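You operate a simulated robot arm through the tools that you are given. There is no shell and no other tool. Be economical: measure what you need, move in short steps, check, and stop when the job is done.

The job below is to be done with a simulated robot arm. You get a single attempt, and the scene is never put back.

TASK
Top up both vials under the spouts to their lines.
Fine: turn the white knob off after; keep the steel tray under the spouts dry; leave the other vials.

The check looks at the end state, three seconds after you hand in, the way a careful person would. Anything else that was tipped, shoved, dropped, spilled or broken makes it a failure.

THE ROBOT
A 5-joint arm with a fingered hand on a trunk, on a base that drives. Base frame: it is fixed to the floor where the robot stands at the start and does not move with it; the origin is under the middle of the robot, x ahead of it, y to its left, z up. Lengths are in mm, angles in degrees, forces in N, time in s.
With the tool pointing down near the work surface it reaches from about 200 to 540 mm from the robot's upright axis, wherever it stands. Its first joint turns from -115.0 to 115.0 degrees. Places, roughly: purple button [500, 200, 1300]; red button [500, 0, 1300]; water tank stand [600, 0, 1100]; white on-off knob [400, -100, 1200]. The tool tilts only in the upright plane through the base axis and itself; it spins freely about its own axis. Payload 2.9 kg.
The TCP is the grasp point between the finger pads, 22 mm short of the fingertips. In the tool frame z runs along the fingers and y along their closing line. The gripper opens to 124 mm. The gripper's body begins 60 mm behind the TCP. The gripper is a hand of 3 fingers: y runs from the thumb to the fingers, the wrist lies at [0, 0, -218] in the tool frame, and closing takes about 1.5 s.
Orientation is that of the tool frame in the base frame, as [roll, pitch, yaw] about the fixed x, y, z axes, in that order (R = Rz(yaw) Ry(pitch) Rx(roll)). With the fingers straight down and closing along the base's y, the tool's x points along the base's -x, its y along +y and its z along -z.

THE INTERFACE
- The arm moves only by the tool step_arm. Its argument "series" is a list of rows, each an object of numbers (a shift or turn left out is 0, a gripper value left out holds the last): "tx", "ty", "tz": the shift along the tool's x, y, z in mm; "wx", "wy", "wz": the turn, a rotation vector about the tool's x, y, z in rad. In form: [{"tx": .., "ty": .., "tz": .., "wx": .., "wy": .., "wz": ..}, ...]. A call has 1 to 10 rows; each row shifts and turns the commanded pose from where the row before left it, along the tool's axes as they then stand. "hand" is the finger opening in mm, from 0 to 124, set as the call begins (left out, the last holds). Each row takes 0.2 s and may step no farther than 50 mm and 8.6 degrees from the row before; otherwise, or with a gripper value out of range, the whole call is refused. Where a pose cannot be reached the arm comes as near as it can. A force on the tool above 40 N (or 10 N above the force at the start of the call, whichever is more), or a blocked arm, ends the call early, and 0.2 s more pass. Each finger travels about 153 mm/s and halts on what it meets, pressing with about 31 N; the grip force reading is that of the motor and also rises with nothing between the fingers. The clock runs only during rows and for 0.2 s after the last one: add rows that do not move to give the fingers time. The reply holds the time, the measured pose of the TCP, the force on the tool along the base axes, the opening and the grip force, in the units named above and with some noise, with the torque about the TCP (base axes, N m) and any sound that the robot's microphone picked up, and new pictures: "show" is both (left out), scene, wrist or none.
- Cameras (640 x 400 px; columns grow to the right, rows downward): "scene" is now at [14.7, 134.9, 1851]; the picture's right is [-0.14, -0.99, 0.00], its down [-0.68, 0.10, -0.73] and it looks along [0.72, -0.10, -0.68] (base axes); focal length 294 px, centre (320, 200). "wrist" rides on the gripper at [64, -37, -75] in the tool frame; the picture's right is [0.50, 0.87, 0.00], its down [-0.62, 0.36, -0.70] and it looks along [-0.61, 0.35, 0.71] (tool axes); focal length 230 px, centre (320, 200). There is no depth. A picture from a camera that has moved, and an enlarged one, comes with that camera's place and axes in the base frame and with its lens. The place of the scene camera against the robot may be out by one fixed shift of up to 25 mm in any direction.
- lift_body(by): slides the trunk up (or, below 0, down) by that many mm; the arm and the scene camera ride with it, the base frame stays. It gives what a move gives, with no picture.
- base_move(legs): drives the robot by 1 to 6 legs, each [ahead, left, turn to the left] in mm, mm and degrees, along the robot's own axes; the way and the turn of a leg run together, so that a leg with both is an arc; at most 1500 mm and 180 degrees a leg. The arm and the cameras ride along, it lands a little off, and it stops where it bumps. It gives what a move gives, and a new picture of the scene camera.
- set_grasp(shape): the hand has 3 fingers and takes this shape, open, in about a second: jaw (thumb against the fingers, like two jaws); tri (thumb and two fingers); tip (a fingertip pinch); poke (one finger out to press); point (the index stretched); flat (the hand flat); cup (the hand cupped); fist (a fist). The gripper value then closes the fingers along that shape, each until it touches; the sizes above hold for jaw. It gives what a move gives, with no picture.
- aim_head(pan, tilt): turns the head with the scene camera to pan (to the left, within 155 degrees either way) and tilt (down, from -29 to 69), counted from straight ahead of the robot. It gives what a move gives, and a new picture of the scene camera.
- inspect(camera, box): a new picture of the part [left, top, right, bottom] of that camera's present view, enlarged. It takes no simulated time.
- finish_job(): hands the job in; it is judged then, once.

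Go step by step. Nothing tells you exact positions but the pictures and the camera data: compare them with the known pose of the tool, close in by small moves and look again before you grip or let go. The budget is 120 turns and 260 pictures, counting those below and the enlarged ones. Unless the task says otherwise, let go and move clear before handing in, and close with one line.

The tools are called after ">>>" as name(argument=value, ...) on one line, values as JSON. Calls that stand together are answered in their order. step_arm: Moves the arm, as the interface text tells. Its arguments: {"type":"object","properties":{"series":{"type":"array","items":{"type":"object","properties":{"tx":{"type":"number"},"ty":{"type":"number"},"tz":{"type":"number"},"wx":{"type":"number"},"wy":{"type":"number"},"wz":{"type":"number"}}}},"hand":{"type":"number"},"show":{"type":"string","enum":["both","scene","wrist","none"]}},"required":["series"]} The other tools are called the same way: lift_body (by) slides the trunk up or down; set_grasp (shape) gives the hand a shape; base_move (legs) drives the base; aim_head (pan, tilt) turns the head that bears the scene camera; inspect (camera, box) takes an enlarged picture of a part of a camera's view; finish_job () hands the job in.

At the start:

```text
time: 0.0
ee_pos: [376.0, 78.8, 1541.6]
tool_rot: [-180.0, 0.0, 180.0]
wrist_force: [-0.3, 0.3, -0.3]
torque: [0.0, -0.01, -0.02]
opening: 123.7
grasp_force: 0.0
shape: jaw
trunk travel left (down, up): [-925.0, 65.0]
robot x, y, heading: [-1.1, 1.9, 0.0]
head pan, tilt: [-8.2, 43.1]
```

scene: 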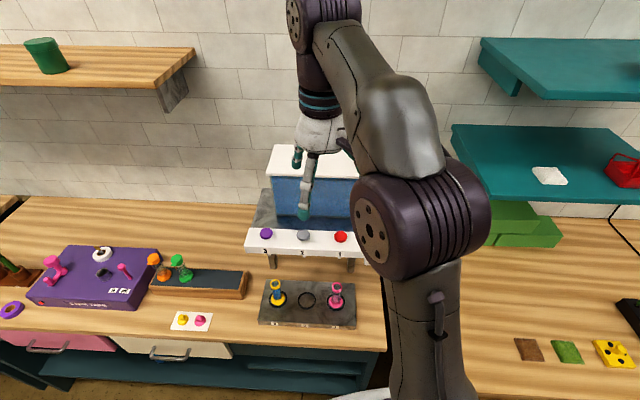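
wrist: 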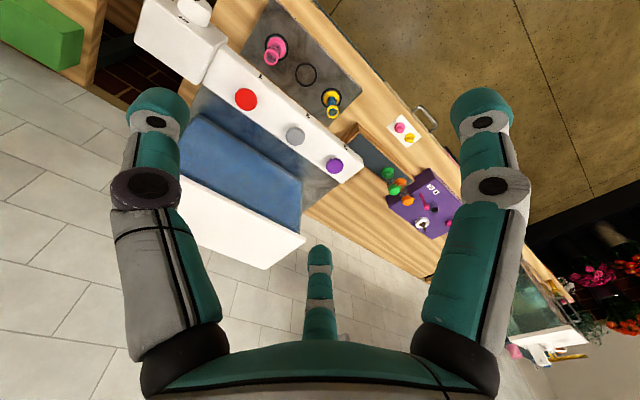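

I see a water tank stand with purple, grey and red buttons, and two vials on a grey tray beneath it. I'll look closer first.

>>> inspect(camera="scene", box=[230, 210, 390, 350])

>>> inspect(camera="wrist", box=[130, 0, 450, 200])

>>> inspect(camera="scene", box=[0, 220, 260, 350])

```text
2.86 times, centred on (310, 280) of scene
camera zoom: at [14.7, 134.9, 1851.0], right [-0.14, -0.99, 0.0], down [-0.68, 0.1, -0.73], along [0.72, -0.1, -0.68], focal length 840 px, centre (349, -29)
```

zoom: 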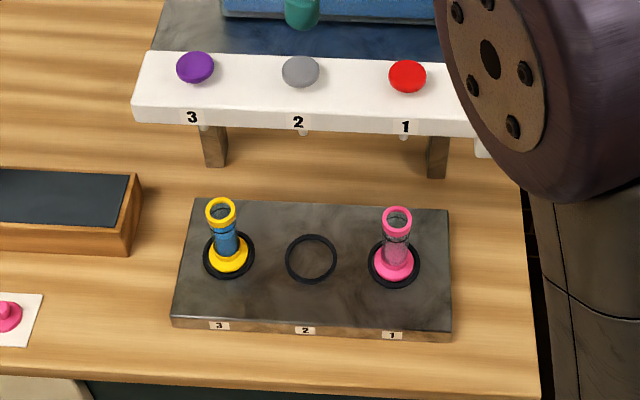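

```text
2.00 times, centred on (290, 100) of wrist
camera zoom: at [313.0, 40.7, 1617.2], right [-0.5, 0.87, 0.0], down [0.62, 0.36, 0.7], along [0.61, 0.35, -0.71], focal length 460 px, centre (380, 400)
```

zoom: 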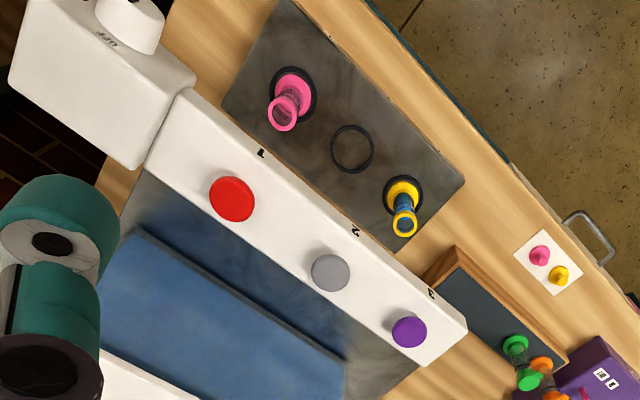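

```text
2.46 times, centred on (130, 285) of scene
camera zoom: at [14.7, 134.9, 1851.0], right [-0.14, -0.99, 0.0], down [-0.68, 0.1, -0.73], along [0.72, -0.1, -0.68], focal length 723 px, centre (788, -9)
```

zoom: 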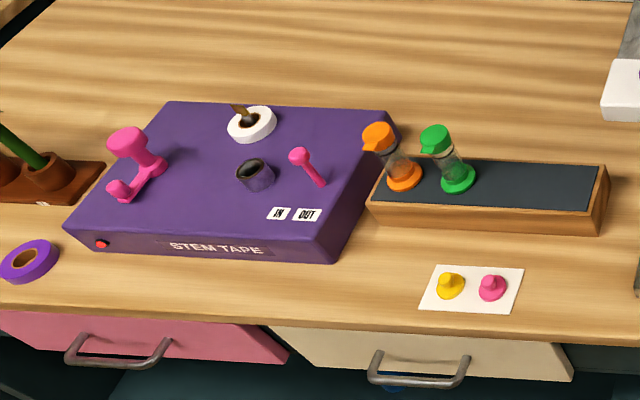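

The mapping is 3 = purple and yellow vial, 1 = red and pink vial. Next I'll move the arm so the wrist camera shows the knob.

>>> step_arm(series=[{"tx": 30, "ty": -40}, {"tx": 30, "ty": -40}, {"tx": 20, "ty": -40}, {"ty": -40}, {"ty": -40}])

```text
time: 1.2
ee_pos: [298.1, -123.8, 1543.0]
tool_rot: [180.0, 0.0, -179.9]
wrist_force: [-0.4, -0.3, -0.2]
torque: [0.0, 0.03, 0.01]
opening: 123.7
grasp_force: 0.1
shape: jaw
trunk travel left (down, up): [-925.0, 65.0]
robot x, y, heading: [-0.1, -1.7, 0.1]
head pan, tilt: [-8.2, 43.1]
camera scene: at [15.2, 132.8, 1851.2], right [-0.14, -0.99, 0.0], down [-0.68, 0.1, -0.73], along [0.72, -0.1, -0.68], focal length 294 px, centre (320, 200)
camera wrist: at [234.3, -161.9, 1618.4], right [-0.5, 0.87, 0.0], down [0.62, 0.36, 0.7], along [0.61, 0.35, -0.71], focal length 230 px, centre (320, 200)
```

scene: 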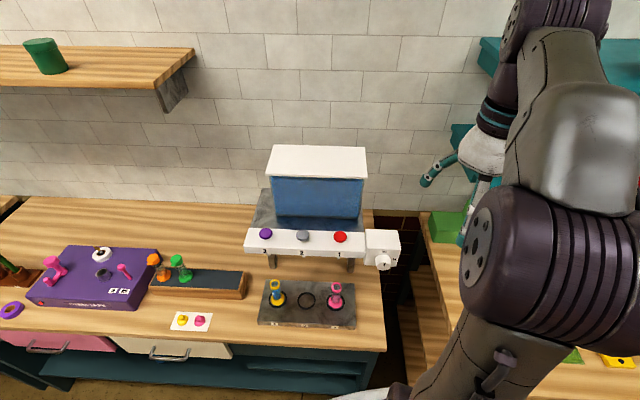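
wrist: 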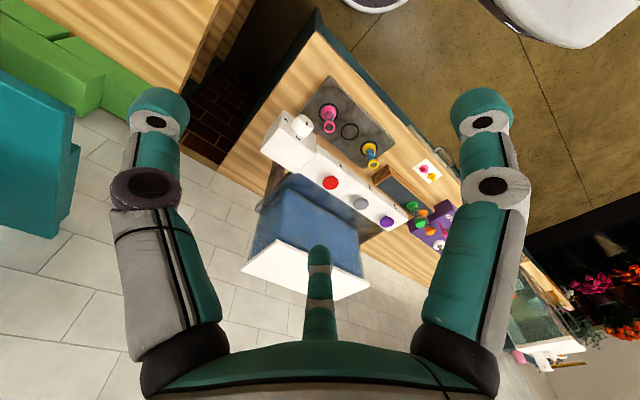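

>>> inspect(camera="scene", box=[330, 220, 410, 280])

>>> inspect(camera="wrist", box=[250, 70, 410, 170])

>>> inspect(camera="scene", box=[250, 265, 360, 335])

```text
6.67 times, centred on (370, 250) of scene
camera zoom: at [15.2, 132.8, 1851.2], right [-0.14, -0.99, 0.0], down [-0.68, 0.1, -0.73], along [0.72, -0.1, -0.68], focal length 1959 px, centre (-13, -133)
```

zoom: 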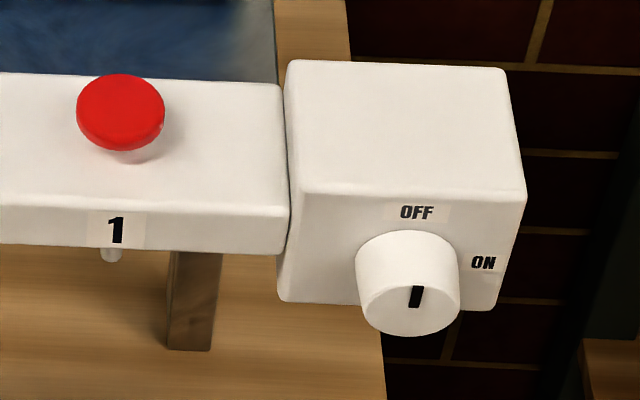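

```text
4.00 times, centred on (330, 120) of wrist
camera zoom: at [234.3, -161.9, 1618.4], right [-0.5, 0.87, 0.0], down [0.62, 0.36, 0.7], along [0.61, 0.35, -0.71], focal length 920 px, centre (280, 520)
```

zoom: 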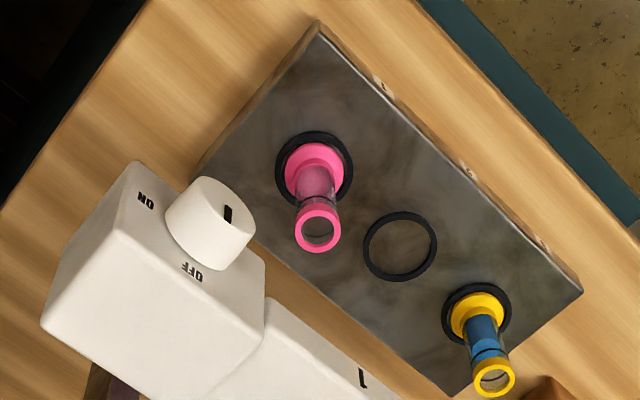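

```text
5.71 times, centred on (305, 300) of scene
camera zoom: at [15.2, 132.8, 1851.2], right [-0.14, -0.99, 0.0], down [-0.68, 0.1, -0.73], along [0.72, -0.1, -0.68], focal length 1679 px, centre (406, -371)
```

zoom: 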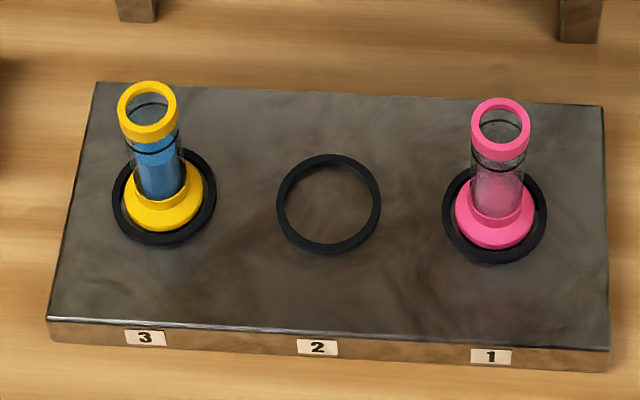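

Two-view estimates: the knob face is near (416,-86,1224) with its mark vertical, so it reads OFF. Red is near (495,14,1256) and purple near (537,207,1249). I'll lower the trunk for a closer, flatter view of the vials.

>>> lift_body(by=-250)

>>> aim_head(pan=-8, tilt=45)

>>> inspect(camera="scene", box=[230, 180, 390, 280])

```text
time: 3.8
ee_pos: [297.1, -122.2, 1294.6]
tool_rot: [180.0, 0.0, -179.9]
wrist_force: [0.1, -0.6, 0.4]
torque: [0.0, 0.01, 0.0]
opening: 124.1
grasp_force: 0.0
shape: jaw
trunk travel left (down, up): [-675.0, 315.0]
robot x, y, heading: [1.8, 3.0, -0.1]
head pan, tilt: [-8.2, 43.1]
```

```text
time: 4.4
ee_pos: [297.6, -120.0, 1293.9]
tool_rot: [-179.8, 0.0, 179.9]
wrist_force: [0.0, 0.2, -0.2]
torque: [-0.02, 0.01, 0.02]
opening: 123.9
grasp_force: 0.0
shape: jaw
trunk travel left (down, up): [-675.0, 315.0]
robot x, y, heading: [3.8, -1.1, 0.0]
head pan, tilt: [-8.0, 45.0]
camera scene: at [13.2, 135.4, 1598.3], right [-0.14, -0.99, 0.0], down [-0.7, 0.1, -0.71], along [0.7, -0.1, -0.71], focal length 294 px, centre (320, 200)
```

scene: 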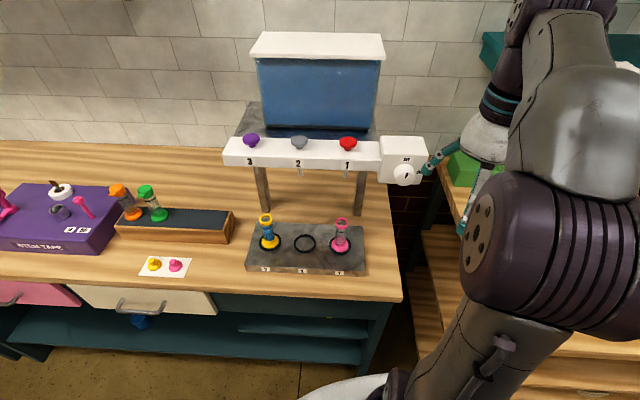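

```text
4.00 times, centred on (310, 230) of scene
camera zoom: at [13.2, 135.4, 1598.3], right [-0.14, -0.99, 0.0], down [-0.7, 0.1, -0.71], along [0.7, -0.1, -0.71], focal length 1176 px, centre (360, 80)
```

zoom: 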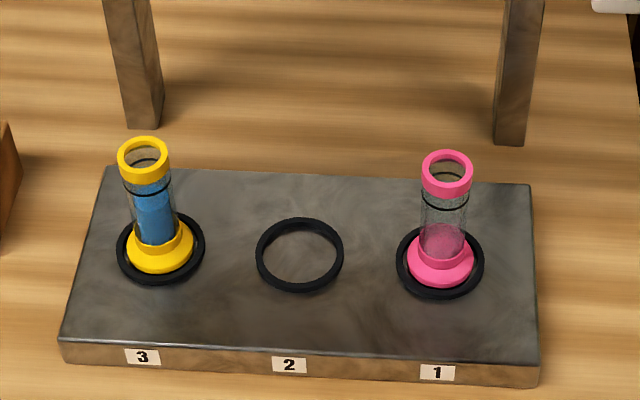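

>>> inspect(camera="scene", box=[253, 205, 285, 253])

>>> inspect(camera="scene", box=[325, 210, 357, 258])

>>> inspect(camera="scene", box=[375, 130, 455, 190])

```text
8.33 times, centred on (269, 229) of scene
camera zoom: at [13.2, 135.4, 1598.3], right [-0.14, -0.99, 0.0], down [-0.7, 0.1, -0.71], along [0.7, -0.1, -0.71], focal length 2449 px, centre (745, -42)
```

zoom: 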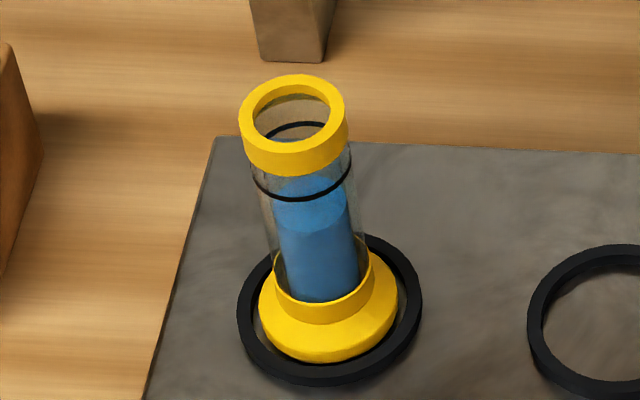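

```text
8.33 times, centred on (341, 234) of scene
camera zoom: at [13.2, 135.4, 1598.3], right [-0.14, -0.99, 0.0], down [-0.7, 0.1, -0.71], along [0.7, -0.1, -0.71], focal length 2449 px, centre (145, -83)
```

zoom: 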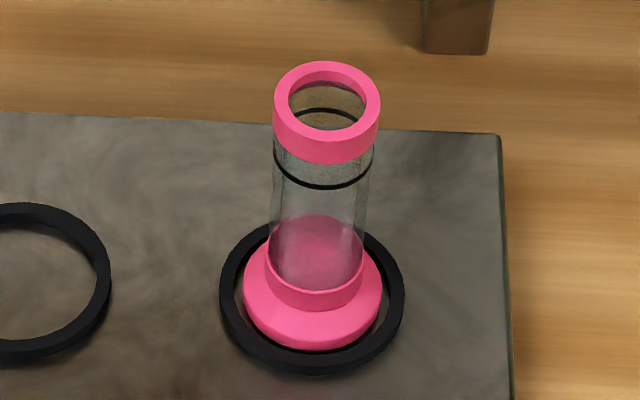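

```text
6.67 times, centred on (415, 160) of scene
camera zoom: at [13.2, 135.4, 1598.3], right [-0.14, -0.99, 0.0], down [-0.7, 0.1, -0.71], along [0.7, -0.1, -0.71], focal length 1959 px, centre (-313, 467)
```

zoom: 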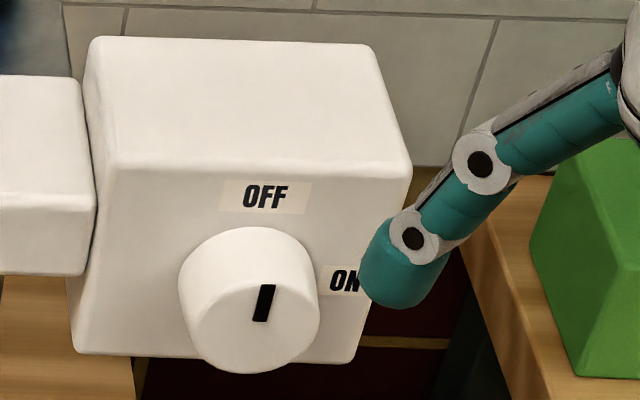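

The knob is at OFF. Vial 3 is partly filled and vial 1 is low, and both lines sit just below the rims. The knob needs a horizontal tool, so I have to back up a bit and will check behind first.

>>> aim_head(pan=155, tilt=50)

```text
time: 6.9
ee_pos: [297.5, -121.3, 1292.6]
tool_rot: [-180.0, -0.1, -180.0]
wrist_force: [0.1, 1.3, 0.8]
torque: [-0.02, 0.0, 0.02]
opening: 123.8
grasp_force: 0.1
shape: jaw
trunk travel left (down, up): [-675.0, 315.0]
robot x, y, heading: [-1.5, 2.4, 0.2]
head pan, tilt: [154.7, 50.0]
camera scene: at [-136.9, 179.7, 1591.4], right [0.43, 0.9, 0.0], down [0.69, -0.33, -0.64], along [-0.58, 0.27, -0.77], focal length 294 px, centre (320, 200)
```

scene: 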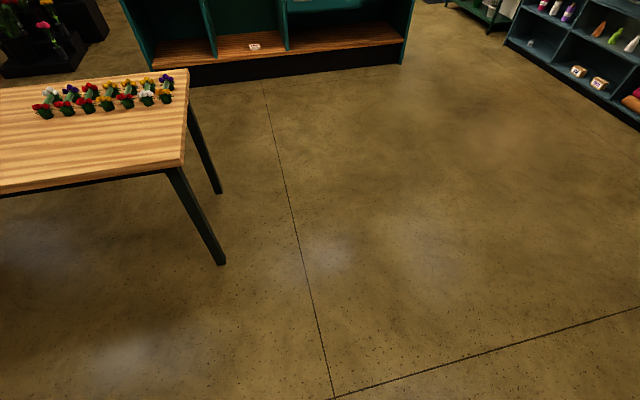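

It's clear behind, so I'll back up 220 mm.

>>> base_move(legs=[[-220, 0, 0]])

>>> aim_head(pan=-8, tilt=40)

```text
time: 8.6
ee_pos: [75.9, -121.3, 1295.2]
tool_rot: [-180.0, 0.0, 179.8]
wrist_force: [-0.5, 0.7, -0.2]
torque: [-0.01, -0.02, 0.05]
opening: 124.1
grasp_force: 0.0
shape: jaw
trunk travel left (down, up): [-675.0, 315.0]
robot x, y, heading: [-216.7, -1.1, -0.4]
head pan, tilt: [154.7, 50.0]
camera scene: at [-356.3, 180.4, 1591.3], right [0.43, 0.9, 0.0], down [0.69, -0.33, -0.64], along [-0.58, 0.28, -0.77], focal length 294 px, centre (320, 200)
```

scene: 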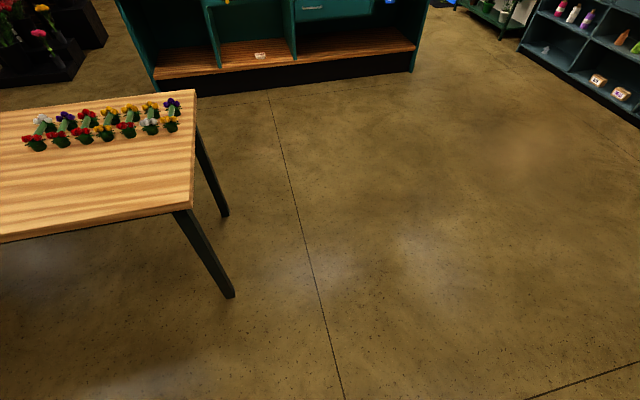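

```text
time: 11.1
ee_pos: [77.4, -122.5, 1293.3]
tool_rot: [179.9, 0.0, 179.8]
wrist_force: [0.4, 0.2, 0.6]
torque: [-0.01, -0.01, -0.03]
opening: 123.8
grasp_force: 0.1
shape: jaw
trunk travel left (down, up): [-675.0, 315.0]
robot x, y, heading: [-218.9, -1.7, -0.1]
head pan, tilt: [-8.0, 40.0]
camera scene: at [-202.0, 135.2, 1605.5], right [-0.14, -0.99, 0.0], down [-0.64, 0.09, -0.77], along [0.76, -0.11, -0.64], focal length 294 px, centre (320, 200)
```

scene: 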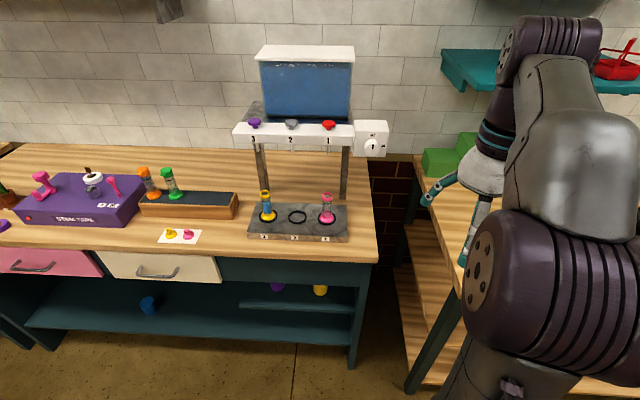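

The robot axis is now near (-218,-1). I'll align with the knob's azimuth, then tilt the tool to horizontal while reaching out.

>>> step_arm(series=[{"ty": 27, "wz": 0.066}, {"ty": 27, "wz": 0.067}, {"ty": 27}, {"tx": -22.7, "tz": 6.3, "wy": -0.1428}, {"tx": -21.6, "tz": 9.5, "wy": -0.1428}, {"tx": -20, "tz": 12.4, "wy": -0.1428}, {"tx": -18, "tz": 15.2, "wy": -0.1428}, {"tx": -15.7, "tz": 17.6, "wy": -0.1428}], show="scene")

```text
time: 12.9
ee_pos: [198.1, -53.1, 1261.1]
tool_rot: [-179.5, 40.9, 172.3]
wrist_force: [0.2, 0.3, -0.2]
torque: [0.01, 0.06, 0.02]
opening: 124.0
grasp_force: 0.0
shape: jaw
out of reach, approached as far as the arm can: row 8
trunk travel left (down, up): [-675.0, 315.0]
robot x, y, heading: [-218.1, 4.4, 0.0]
head pan, tilt: [-8.0, 40.0]
camera scene: at [-201.8, 135.2, 1605.6], right [-0.14, -0.99, 0.0], down [-0.64, 0.09, -0.77], along [0.76, -0.11, -0.64], focal length 294 px, centre (320, 200)
```

scene: 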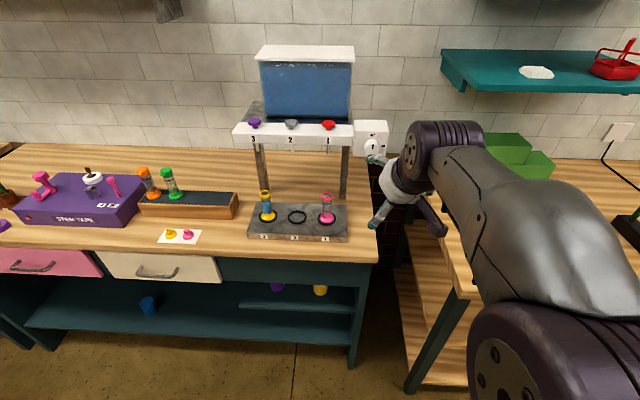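

>>> step_arm(series=[{"tx": -13, "tz": 19.6, "wy": -0.1428}, {"tx": -10.1, "tz": 21.3, "wy": -0.1428}, {"tx": -7, "tz": 22.5, "wy": -0.1428}], show="scene")

```text
time: 13.7
ee_pos: [264.1, -61.9, 1241.7]
tool_rot: [-179.7, 65.4, 172.1]
wrist_force: [0.4, -0.1, 0.5]
torque: [0.01, -0.01, -0.02]
opening: 124.3
grasp_force: 0.1
shape: jaw
trunk travel left (down, up): [-675.0, 315.0]
robot x, y, heading: [-219.1, -0.2, -0.1]
head pan, tilt: [-8.0, 40.0]
camera scene: at [-200.6, 135.0, 1605.5], right [-0.14, -0.99, 0.0], down [-0.64, 0.09, -0.77], along [0.76, -0.11, -0.64], focal length 294 px, centre (320, 200)
```

scene: 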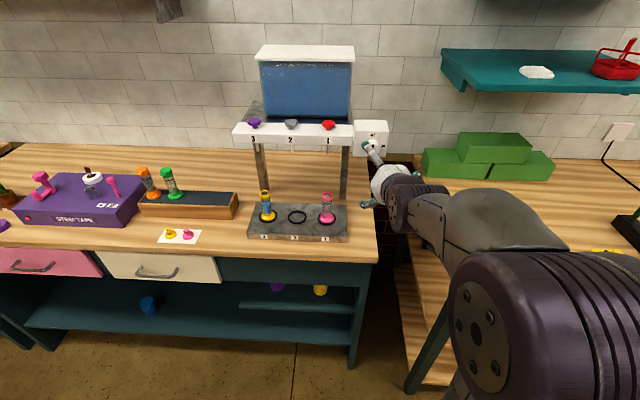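

>>> step_arm(series=[{"tx": -3, "tz": 20, "wy": -0.1428}, {"tx": 0, "tz": 20, "wy": -0.1428}, {"tx": 5, "tz": 15, "wy": -0.1428}])

```text
time: 14.5
ee_pos: [318.9, -68.1, 1222.7]
tool_rot: [175.2, 89.9, 167.3]
wrist_force: [-0.5, 0.2, -0.3]
torque: [0.01, 0.02, 0.0]
opening: 123.9
grasp_force: 0.1
shape: jaw
trunk travel left (down, up): [-675.0, 315.0]
robot x, y, heading: [-221.2, 1.0, -0.1]
head pan, tilt: [-8.0, 40.0]
camera scene: at [-200.1, 134.9, 1605.6], right [-0.14, -0.99, 0.0], down [-0.64, 0.09, -0.77], along [0.76, -0.11, -0.64], focal length 294 px, centre (320, 200)
camera wrist: at [240.1, -95.6, 1159.7], right [0.12, 0.86, -0.5], down [-0.64, 0.45, 0.62], along [0.76, 0.25, 0.61], focal length 230 px, centre (320, 200)
```

scene: 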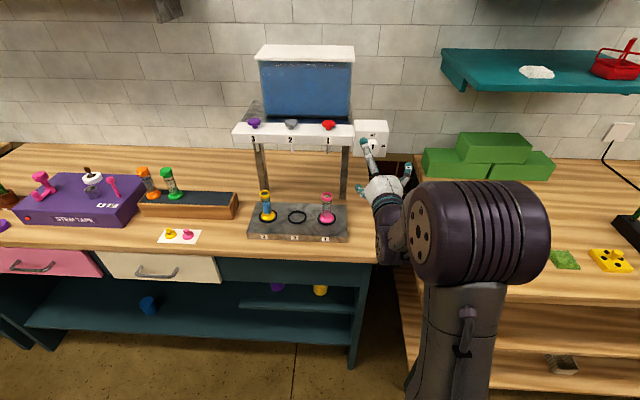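
wrist: 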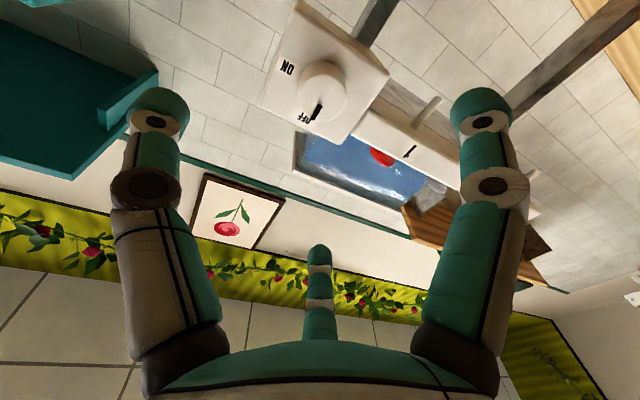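

>>> inspect(camera="wrist", box=[240, 30, 400, 150])

>>> inspect(camera="scene", box=[330, 110, 450, 210])

```text
3.33 times, centred on (320, 90) of wrist
camera zoom: at [240.1, -95.6, 1159.7], right [0.12, 0.86, -0.5], down [-0.64, 0.45, 0.62], along [0.76, 0.25, 0.61], focal length 767 px, centre (320, 567)
```

zoom: 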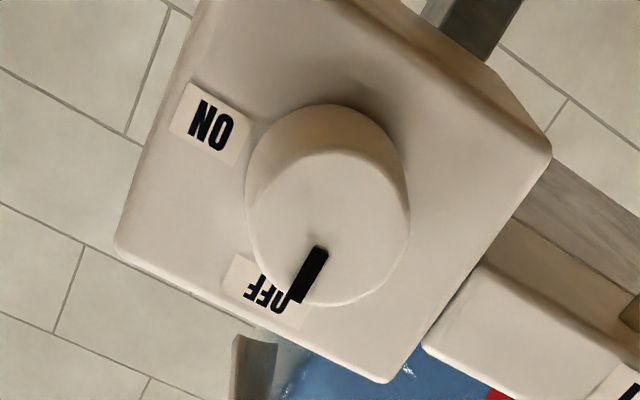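

```text
4.00 times, centred on (390, 160) of scene
camera zoom: at [-200.1, 134.9, 1605.6], right [-0.14, -0.99, 0.0], down [-0.64, 0.09, -0.77], along [0.76, -0.11, -0.64], focal length 1176 px, centre (40, 360)
```

zoom: 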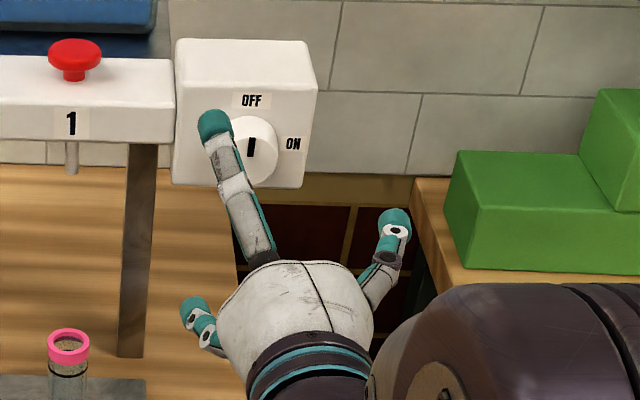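

The knob face centre is near (416,-86,1214) and its mark points up to OFF. I'll move in along the tool axis.

>>> step_arm(series=[{"tx": 2.9, "ty": -1.6, "tz": 31}, {"tx": 2.9, "ty": -1.6, "tz": 31}, {"tx": 2.9, "ty": -1.6, "tz": 30}, {}])

>>> inspect(camera="scene", box=[330, 90, 430, 190])

```text
time: 15.5
ee_pos: [406.9, -82.3, 1217.2]
tool_rot: [171.9, 89.9, 163.6]
wrist_force: [-0.8, -0.4, -0.9]
torque: [-0.02, 0.03, -0.02]
opening: 123.8
grasp_force: 0.2
shape: jaw
out of reach, approached as far as the arm can: row 1
trunk travel left (down, up): [-675.0, 315.0]
robot x, y, heading: [-218.2, 1.3, -0.1]
head pan, tilt: [-8.0, 40.0]
camera scene: at [-202.7, 135.3, 1605.5], right [-0.14, -0.99, 0.0], down [-0.64, 0.09, -0.77], along [0.76, -0.11, -0.64], focal length 294 px, centre (320, 200)
camera wrist: at [326.3, -109.2, 1153.1], right [0.13, 0.86, -0.5], down [-0.64, 0.45, 0.62], along [0.76, 0.24, 0.61], focal length 230 px, centre (320, 200)
```

scene: 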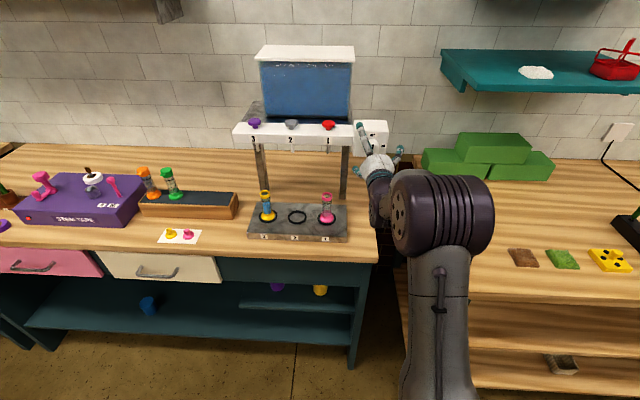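
wrist: 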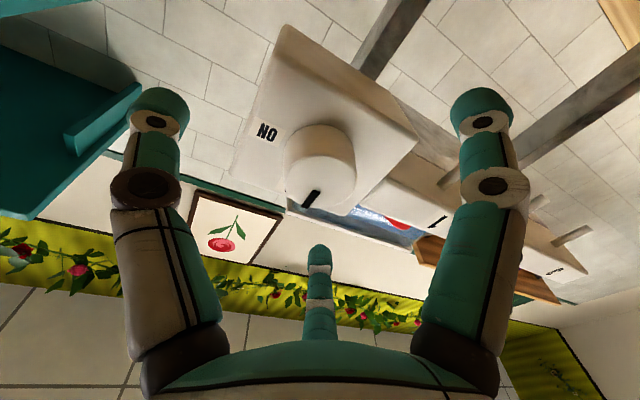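

```text
4.00 times, centred on (380, 140) of scene
camera zoom: at [-202.7, 135.3, 1605.5], right [-0.14, -0.99, 0.0], down [-0.64, 0.09, -0.77], along [0.76, -0.11, -0.64], focal length 1176 px, centre (80, 440)
```

zoom: 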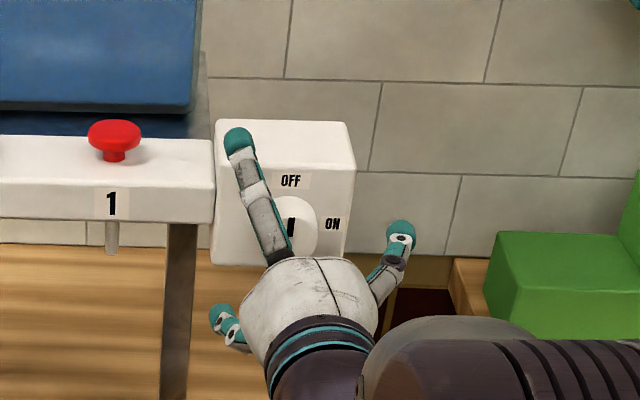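

Nearly aligned. One small correction, then I'll close on the knob.

>>> step_arm(series=[{"tx": 4, "ty": -3, "tz": 4}, {}], show="none")

>>> step_arm(series=[{}, {}, {}, {}, {}, {}, {}], hand=30)

>>> inspect(camera="scene", box=[330, 90, 430, 190])

```text
time: 16.1
ee_pos: [410.2, -81.9, 1212.7]
tool_rot: [-178.8, 90.0, 172.9]
wrist_force: [-0.4, -0.7, -0.3]
torque: [0.04, -0.01, 0.02]
opening: 123.8
grasp_force: 0.1
shape: jaw
out of reach, approached as far as the arm can: row 1
trunk travel left (down, up): [-675.0, 315.0]
robot x, y, heading: [-221.2, -0.3, -0.2]
head pan, tilt: [-8.0, 40.0]
```

```text
time: 17.7
ee_pos: [409.7, -83.6, 1212.7]
tool_rot: [-173.5, 89.9, 178.2]
wrist_force: [-1.5, 1.0, -3.4]
torque: [-0.03, 0.08, -0.09]
opening: 30.5
grasp_force: 31.2
shape: jaw
trunk travel left (down, up): [-675.0, 315.0]
robot x, y, heading: [-219.1, 3.6, -0.5]
head pan, tilt: [-8.0, 40.0]
camera scene: at [-201.4, 135.3, 1605.5], right [-0.14, -0.99, 0.0], down [-0.64, 0.09, -0.77], along [0.76, -0.11, -0.64], focal length 294 px, centre (320, 200)
camera wrist: at [331.6, -109.5, 1147.8], right [0.12, 0.86, -0.5], down [-0.64, 0.45, 0.62], along [0.76, 0.24, 0.61], focal length 230 px, centre (320, 200)
```

scene: 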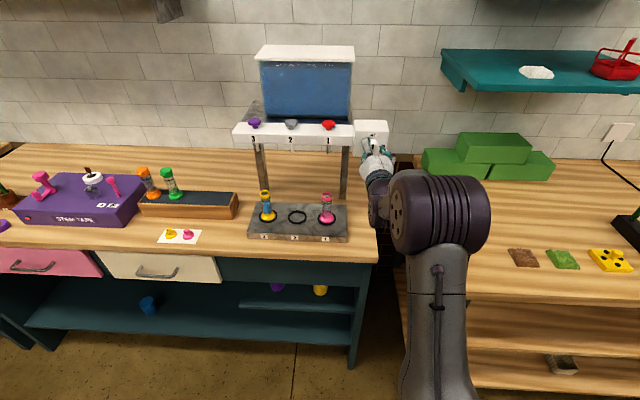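
wrist: 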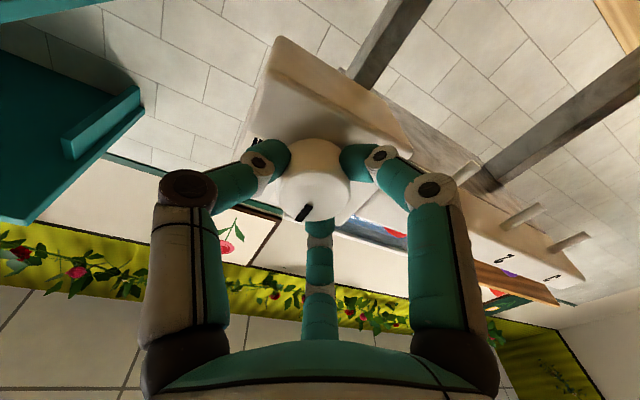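

```text
4.00 times, centred on (380, 140) of scene
camera zoom: at [-201.4, 135.3, 1605.5], right [-0.14, -0.99, 0.0], down [-0.64, 0.09, -0.77], along [0.76, -0.11, -0.64], focal length 1176 px, centre (80, 440)
```

zoom: 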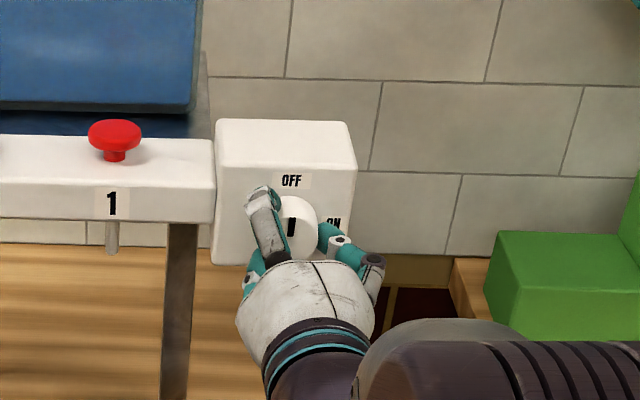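

Gripped. I'll turn it clockwise in a first small test.

>>> step_arm(series=[{"wz": 0.14}, {"wz": 0.14}, {"wz": 0.14}], show="wrist")

>>> inspect(camera="scene", box=[320, 90, 430, 200])

```text
time: 18.5
ee_pos: [409.8, -81.2, 1213.1]
tool_rot: [89.9, 65.9, 81.7]
wrist_force: [-0.7, 2.0, -0.9]
torque: [-0.03, -0.06, -0.05]
opening: 30.5
grasp_force: 31.6
shape: jaw
trunk travel left (down, up): [-675.0, 315.0]
robot x, y, heading: [-218.3, 0.3, -0.4]
head pan, tilt: [-8.0, 40.0]
camera wrist: at [336.2, -79.3, 1139.2], right [0.14, 0.98, -0.1], down [-0.68, 0.17, 0.71], along [0.72, -0.03, 0.7], focal length 230 px, centre (320, 200)
```

wrist: 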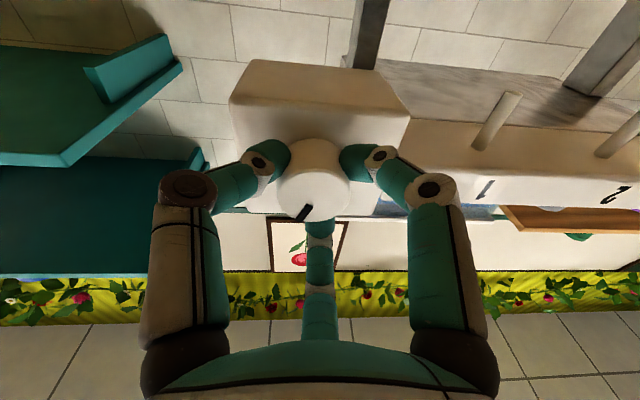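

```text
3.64 times, centred on (375, 145) of scene
camera zoom: at [-201.9, 136.0, 1605.5], right [-0.14, -0.99, 0.0], down [-0.64, 0.09, -0.77], along [0.76, -0.11, -0.64], focal length 1069 px, centre (120, 400)
```

zoom: 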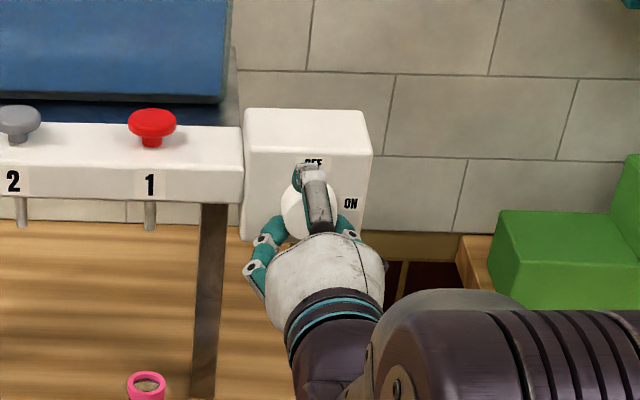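

The knob turns with the hand. I'll continue to about 90°.

>>> step_arm(series=[{"wz": 0.14}, {"wz": 0.14}, {"wz": 0.14}, {"wz": 0.14}, {"wz": 0.14}, {"wz": 0.14}, {"wz": 0.14}, {"wz": 0.14}, {"wz": 0.03}], show="both")

>>> inspect(camera="scene", box=[240, 100, 420, 250])

```text
time: 20.5
ee_pos: [410.5, -81.3, 1214.5]
tool_rot: [89.5, 0.1, 81.8]
wrist_force: [10.1, -0.1, 27.6]
torque: [-0.2, -0.66, -0.16]
opening: 28.8
grasp_force: 31.0
shape: jaw
trunk travel left (down, up): [-675.0, 315.0]
robot x, y, heading: [-220.8, 2.1, -0.0]
head pan, tilt: [-8.0, 40.0]
camera scene: at [-204.0, 136.0, 1605.7], right [-0.14, -0.99, 0.0], down [-0.64, 0.09, -0.77], along [0.76, -0.11, -0.64], focal length 294 px, centre (320, 200)
camera wrist: at [345.7, -8.5, 1177.3], right [0.07, 0.49, 0.87], down [-0.78, -0.51, 0.35], along [0.62, -0.7, 0.35], focal length 230 px, centre (320, 200)
```

scene: 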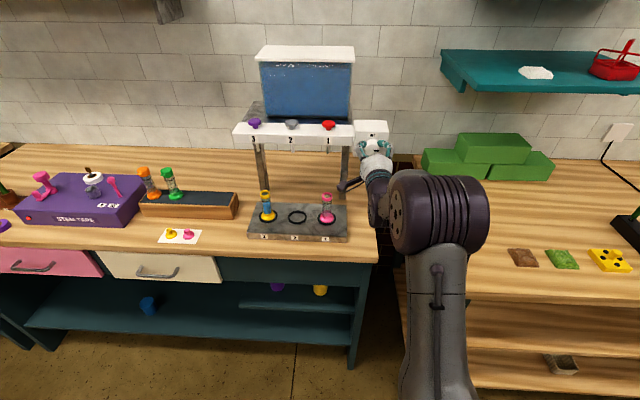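
wrist: 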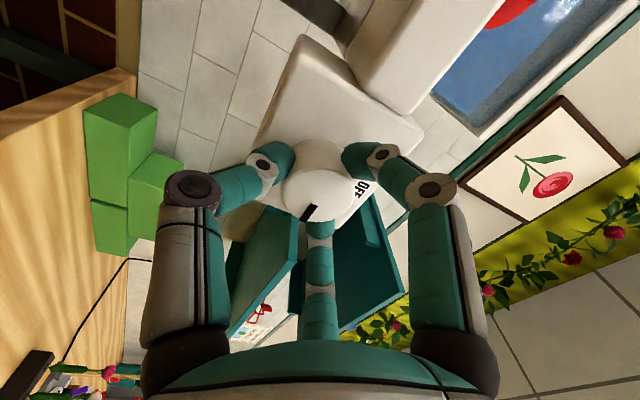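

```text
2.67 times, centred on (330, 175) of scene
camera zoom: at [-204.0, 136.0, 1605.7], right [-0.14, -0.99, 0.0], down [-0.64, 0.09, -0.77], along [0.76, -0.11, -0.64], focal length 784 px, centre (293, 267)
```

zoom: 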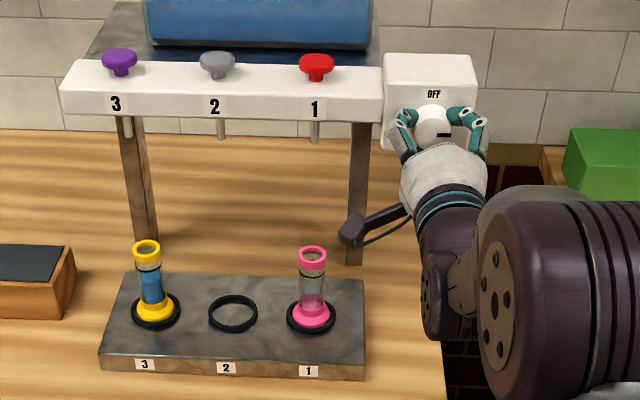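

The mark now points to ON and nothing is flowing. I'll release and retreat straight back.

>>> step_arm(series=[{}, {}, {}, {}, {}, {}], hand=124, show="none")

>>> step_arm(series=[{"tz": -40}, {"tz": -40}, {"tz": -40}], show="scene")

>>> inspect(camera="scene", box=[240, 100, 420, 250])

```text
time: 21.9
ee_pos: [411.4, -82.8, 1212.0]
tool_rot: [90.0, 0.1, 81.8]
wrist_force: [-0.7, 0.0, 0.9]
torque: [0.0, 0.02, 0.0]
opening: 123.8
grasp_force: 0.0
shape: jaw
trunk travel left (down, up): [-675.0, 315.0]
robot x, y, heading: [-218.2, -0.5, -0.4]
head pan, tilt: [-8.0, 40.0]
```

```text
time: 22.7
ee_pos: [288.3, -65.2, 1212.8]
tool_rot: [89.9, 0.2, 81.8]
wrist_force: [-0.1, 0.3, -0.7]
torque: [0.0, 0.0, -0.02]
opening: 123.5
grasp_force: 0.1
shape: jaw
trunk travel left (down, up): [-675.0, 315.0]
robot x, y, heading: [-219.9, 0.1, -0.2]
head pan, tilt: [-8.0, 40.0]
camera scene: at [-203.7, 135.5, 1605.5], right [-0.14, -0.99, 0.0], down [-0.64, 0.09, -0.77], along [0.76, -0.11, -0.64], focal length 294 px, centre (320, 200)
```

scene: 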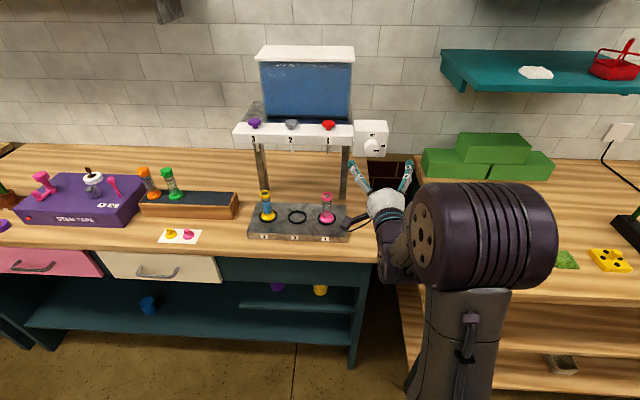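

```text
2.67 times, centred on (330, 175) of scene
camera zoom: at [-203.7, 135.5, 1605.5], right [-0.14, -0.99, 0.0], down [-0.64, 0.09, -0.77], along [0.76, -0.11, -0.64], focal length 784 px, centre (293, 267)
```

zoom: 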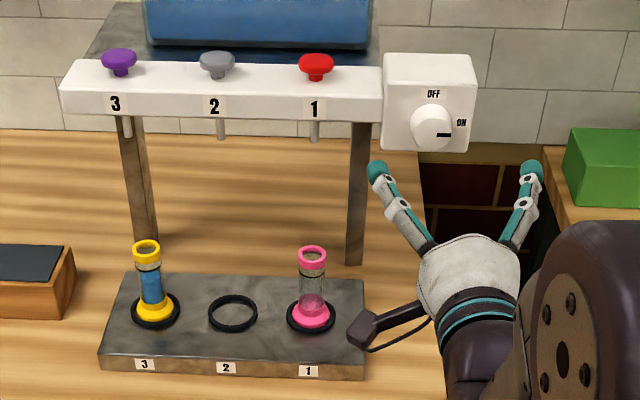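

The knob is clearly ON with no flow. I'll retract the arm to tool-down, then drive forward and left so both buttons are in reach.

>>> step_arm(series=[{"tz": -19, "ty": 8, "wx": 0.1428}, {"tz": -20, "ty": 5.2, "wx": 0.1428}, {"tz": -20.5, "ty": 2.3, "wx": 0.1428}, {"tz": -20.6, "ty": -0.6, "wx": 0.1428}, {"tz": -20.3, "ty": -3.5, "wx": 0.1428}, {"tz": -19.6, "ty": -6.4, "wx": 0.1428}, {"tz": -18.5, "ty": -9.1, "wx": 0.1428}, {"tz": -17, "ty": -11.7, "wx": 0.1428}, {"tz": -15.2, "ty": -14, "wx": 0.1428}, {"tz": -13, "ty": -15.9, "wx": 0.1428}], show="none")

>>> set_grasp(shape="poke")

>>> step_arm(series=[{"tz": -10, "ty": -10, "wx": 0.1428}, {"tz": -30}], show="both")

```text
time: 24.9
ee_pos: [104.3, -40.9, 1292.4]
tool_rot: [171.9, 0.2, 82.1]
wrist_force: [-0.3, 0.3, 0.1]
torque: [-0.02, 0.0, 0.03]
opening: 124.0
grasp_force: 0.0
shape: jaw
trunk travel left (down, up): [-675.0, 315.0]
robot x, y, heading: [-219.8, 0.4, -0.2]
head pan, tilt: [-8.0, 40.0]
```

```text
time: 25.8
ee_pos: [104.3, -41.9, 1292.3]
tool_rot: [171.8, 0.2, 82.2]
wrist_force: [0.6, -0.9, 0.4]
torque: [0.02, 0.02, 0.01]
opening: 0.2
grasp_force: 0.2
shape: poke
trunk travel left (down, up): [-675.0, 315.0]
robot x, y, heading: [-216.5, 1.4, -0.2]
head pan, tilt: [-8.0, 40.0]
```

```text
time: 26.4
ee_pos: [91.9, -38.5, 1330.7]
tool_rot: [-180.0, 0.0, 82.2]
wrist_force: [0.9, -0.2, 0.4]
torque: [-0.01, -0.03, 0.02]
opening: 0.0
grasp_force: 0.0
shape: poke
trunk travel left (down, up): [-675.0, 315.0]
robot x, y, heading: [-216.2, 0.4, -0.0]
head pan, tilt: [-8.0, 40.0]
camera scene: at [-202.4, 135.3, 1605.5], right [-0.14, -0.99, 0.0], down [-0.64, 0.09, -0.77], along [0.76, -0.11, -0.64], focal length 294 px, centre (320, 200)
camera wrist: at [64.7, 28.9, 1405.9], right [0.93, 0.38, 0.0], down [0.27, -0.66, 0.7], along [0.26, -0.65, -0.71], focal length 230 px, centre (320, 200)
```

scene: 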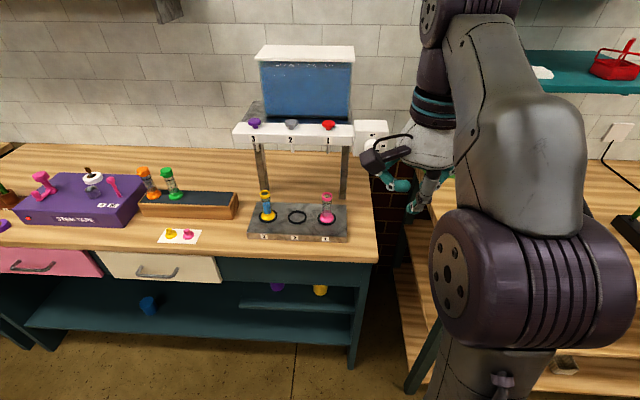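
wrist: 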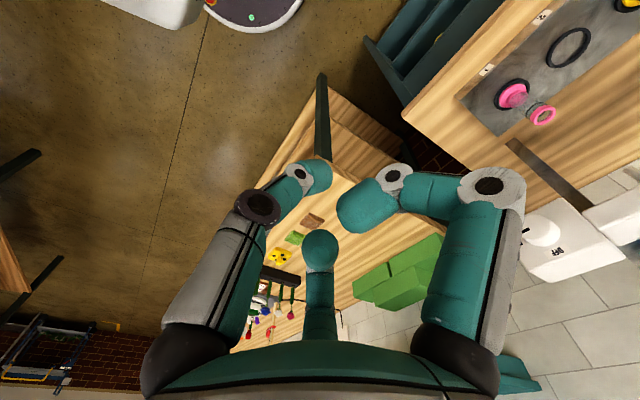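

The poke finger sits off-axis. A fully closed jaw makes a simpler on-axis pusher, so I'll use that and check its geometry.

>>> set_grasp(shape="jaw")

>>> step_arm(series=[{}, {}, {}, {}, {}, {}, {}], hand=0, show="both")

>>> inspect(camera="scene", box=[340, 100, 500, 260])

```text
time: 27.3
ee_pos: [91.7, -39.4, 1329.9]
tool_rot: [-179.9, 0.0, 82.2]
wrist_force: [0.0, 0.6, -0.2]
torque: [0.03, -0.03, 0.0]
opening: 124.0
grasp_force: 0.0
shape: jaw
trunk travel left (down, up): [-675.0, 315.0]
robot x, y, heading: [-222.8, -1.3, -0.1]
head pan, tilt: [-8.0, 40.0]
```

```text
time: 28.9
ee_pos: [91.4, -38.0, 1330.3]
tool_rot: [179.9, 0.0, 82.2]
wrist_force: [0.0, -0.6, -0.9]
torque: [0.0, -0.02, 0.04]
opening: 0.0
grasp_force: 31.2
shape: jaw
trunk travel left (down, up): [-675.0, 315.0]
robot x, y, heading: [-219.9, 0.5, -0.1]
head pan, tilt: [-8.0, 40.0]
camera scene: at [-202.0, 135.2, 1605.5], right [-0.14, -0.99, 0.0], down [-0.64, 0.09, -0.77], along [0.76, -0.11, -0.64], focal length 294 px, centre (320, 200)
camera wrist: at [65.3, 28.7, 1405.6], right [0.93, 0.38, 0.0], down [0.27, -0.66, 0.7], along [0.26, -0.65, -0.71], focal length 230 px, centre (320, 200)
```

scene: 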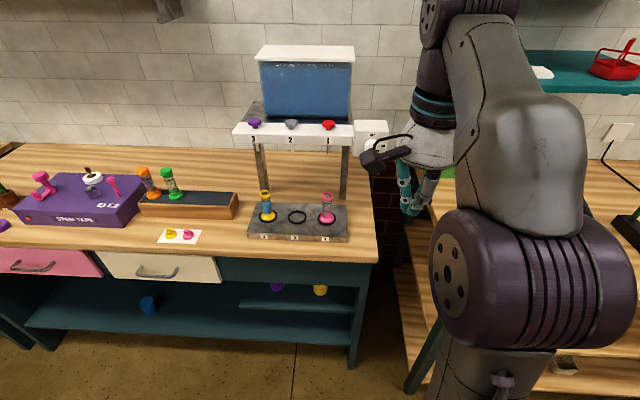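
wrist: 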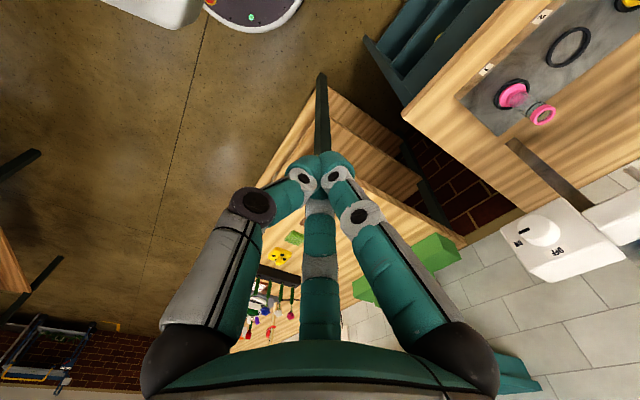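

```text
2.50 times, centred on (420, 180) of scene
camera zoom: at [-202.0, 135.2, 1605.5], right [-0.14, -0.99, 0.0], down [-0.64, 0.09, -0.77], along [0.76, -0.11, -0.64], focal length 735 px, centre (70, 250)
```

zoom: 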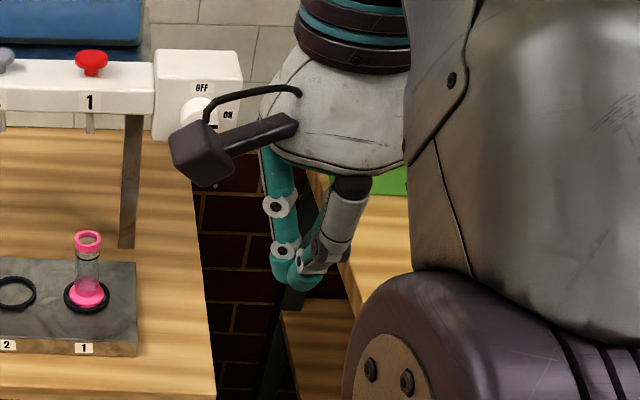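

Good pusher. Now I'll drive forward 215 and left 100.

>>> base_move(legs=[[215, 100, 0]])

```text
time: 30.6
ee_pos: [309.6, 60.4, 1331.0]
tool_rot: [-179.9, -0.1, 82.1]
wrist_force: [0.8, -0.3, 0.6]
torque: [-0.03, 0.03, -0.01]
opening: 0.0
grasp_force: 30.8
shape: jaw
trunk travel left (down, up): [-675.0, 315.0]
robot x, y, heading: [-3.4, 99.5, -0.2]
head pan, tilt: [-8.0, 40.0]
camera scene: at [15.3, 234.6, 1605.5], right [-0.14, -0.99, 0.0], down [-0.64, 0.09, -0.77], along [0.76, -0.11, -0.64], focal length 294 px, centre (320, 200)
```

scene: 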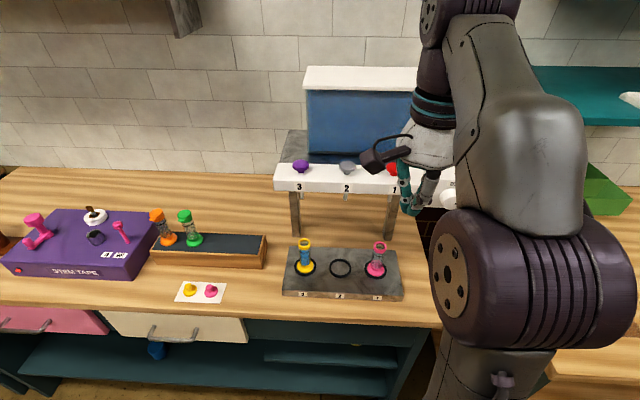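

>>> step_arm(series=[{"tx": 29.4, "ty": 34.1}, {"tx": 29.4, "ty": 34.1}, {"tx": 29.4, "ty": 34.1}, {"tx": 29.4, "ty": 34.1}, {"tx": 29.4, "ty": 34.1}, {"tx": 29.4, "ty": 34.1}])

>>> inspect(camera="scene", box=[260, 130, 420, 300])

```text
time: 32.0
ee_pos: [457.4, 192.6, 1240.0]
tool_rot: [-180.0, 0.0, 82.0]
wrist_force: [0.4, -0.1, 0.2]
torque: [-0.01, 0.0, 0.0]
opening: 0.2
grasp_force: 31.1
shape: jaw
out of reach, approached as far as the arm can: row 1, 2, 3, 4, 5, 6
trunk travel left (down, up): [-675.0, 315.0]
robot x, y, heading: [-0.0, 101.2, -0.2]
head pan, tilt: [-8.0, 40.0]
camera scene: at [16.1, 235.1, 1605.5], right [-0.14, -0.99, 0.0], down [-0.64, 0.09, -0.77], along [0.76, -0.11, -0.64], focal length 294 px, centre (320, 200)
camera wrist: at [430.6, 259.2, 1315.5], right [0.93, 0.38, 0.0], down [0.27, -0.66, 0.7], along [0.26, -0.65, -0.71], focal length 230 px, centre (320, 200)
```

scene: 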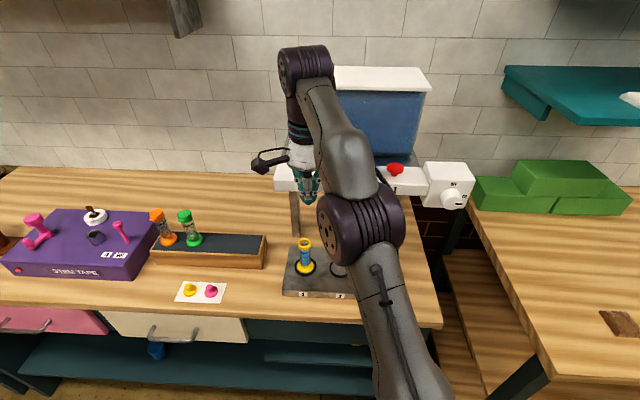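
wrist: 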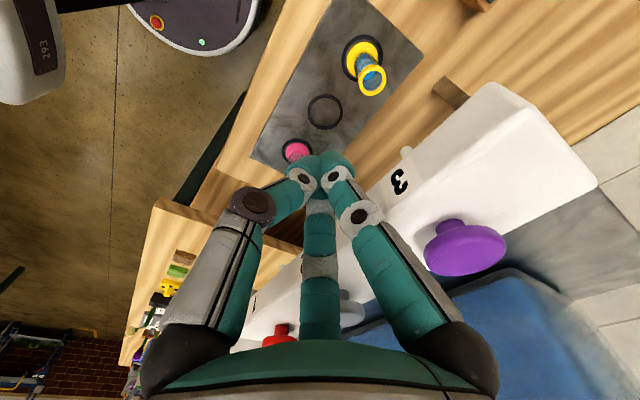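

```text
2.35 times, centred on (340, 215) of scene
camera zoom: at [16.1, 235.1, 1605.5], right [-0.14, -0.99, 0.0], down [-0.64, 0.09, -0.77], along [0.76, -0.11, -0.64], focal length 692 px, centre (273, 165)
```

zoom: 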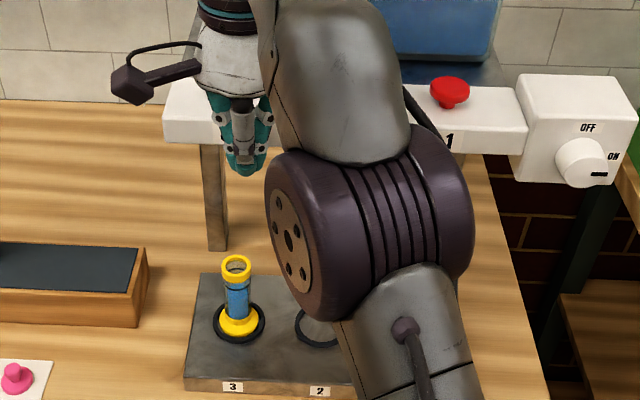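

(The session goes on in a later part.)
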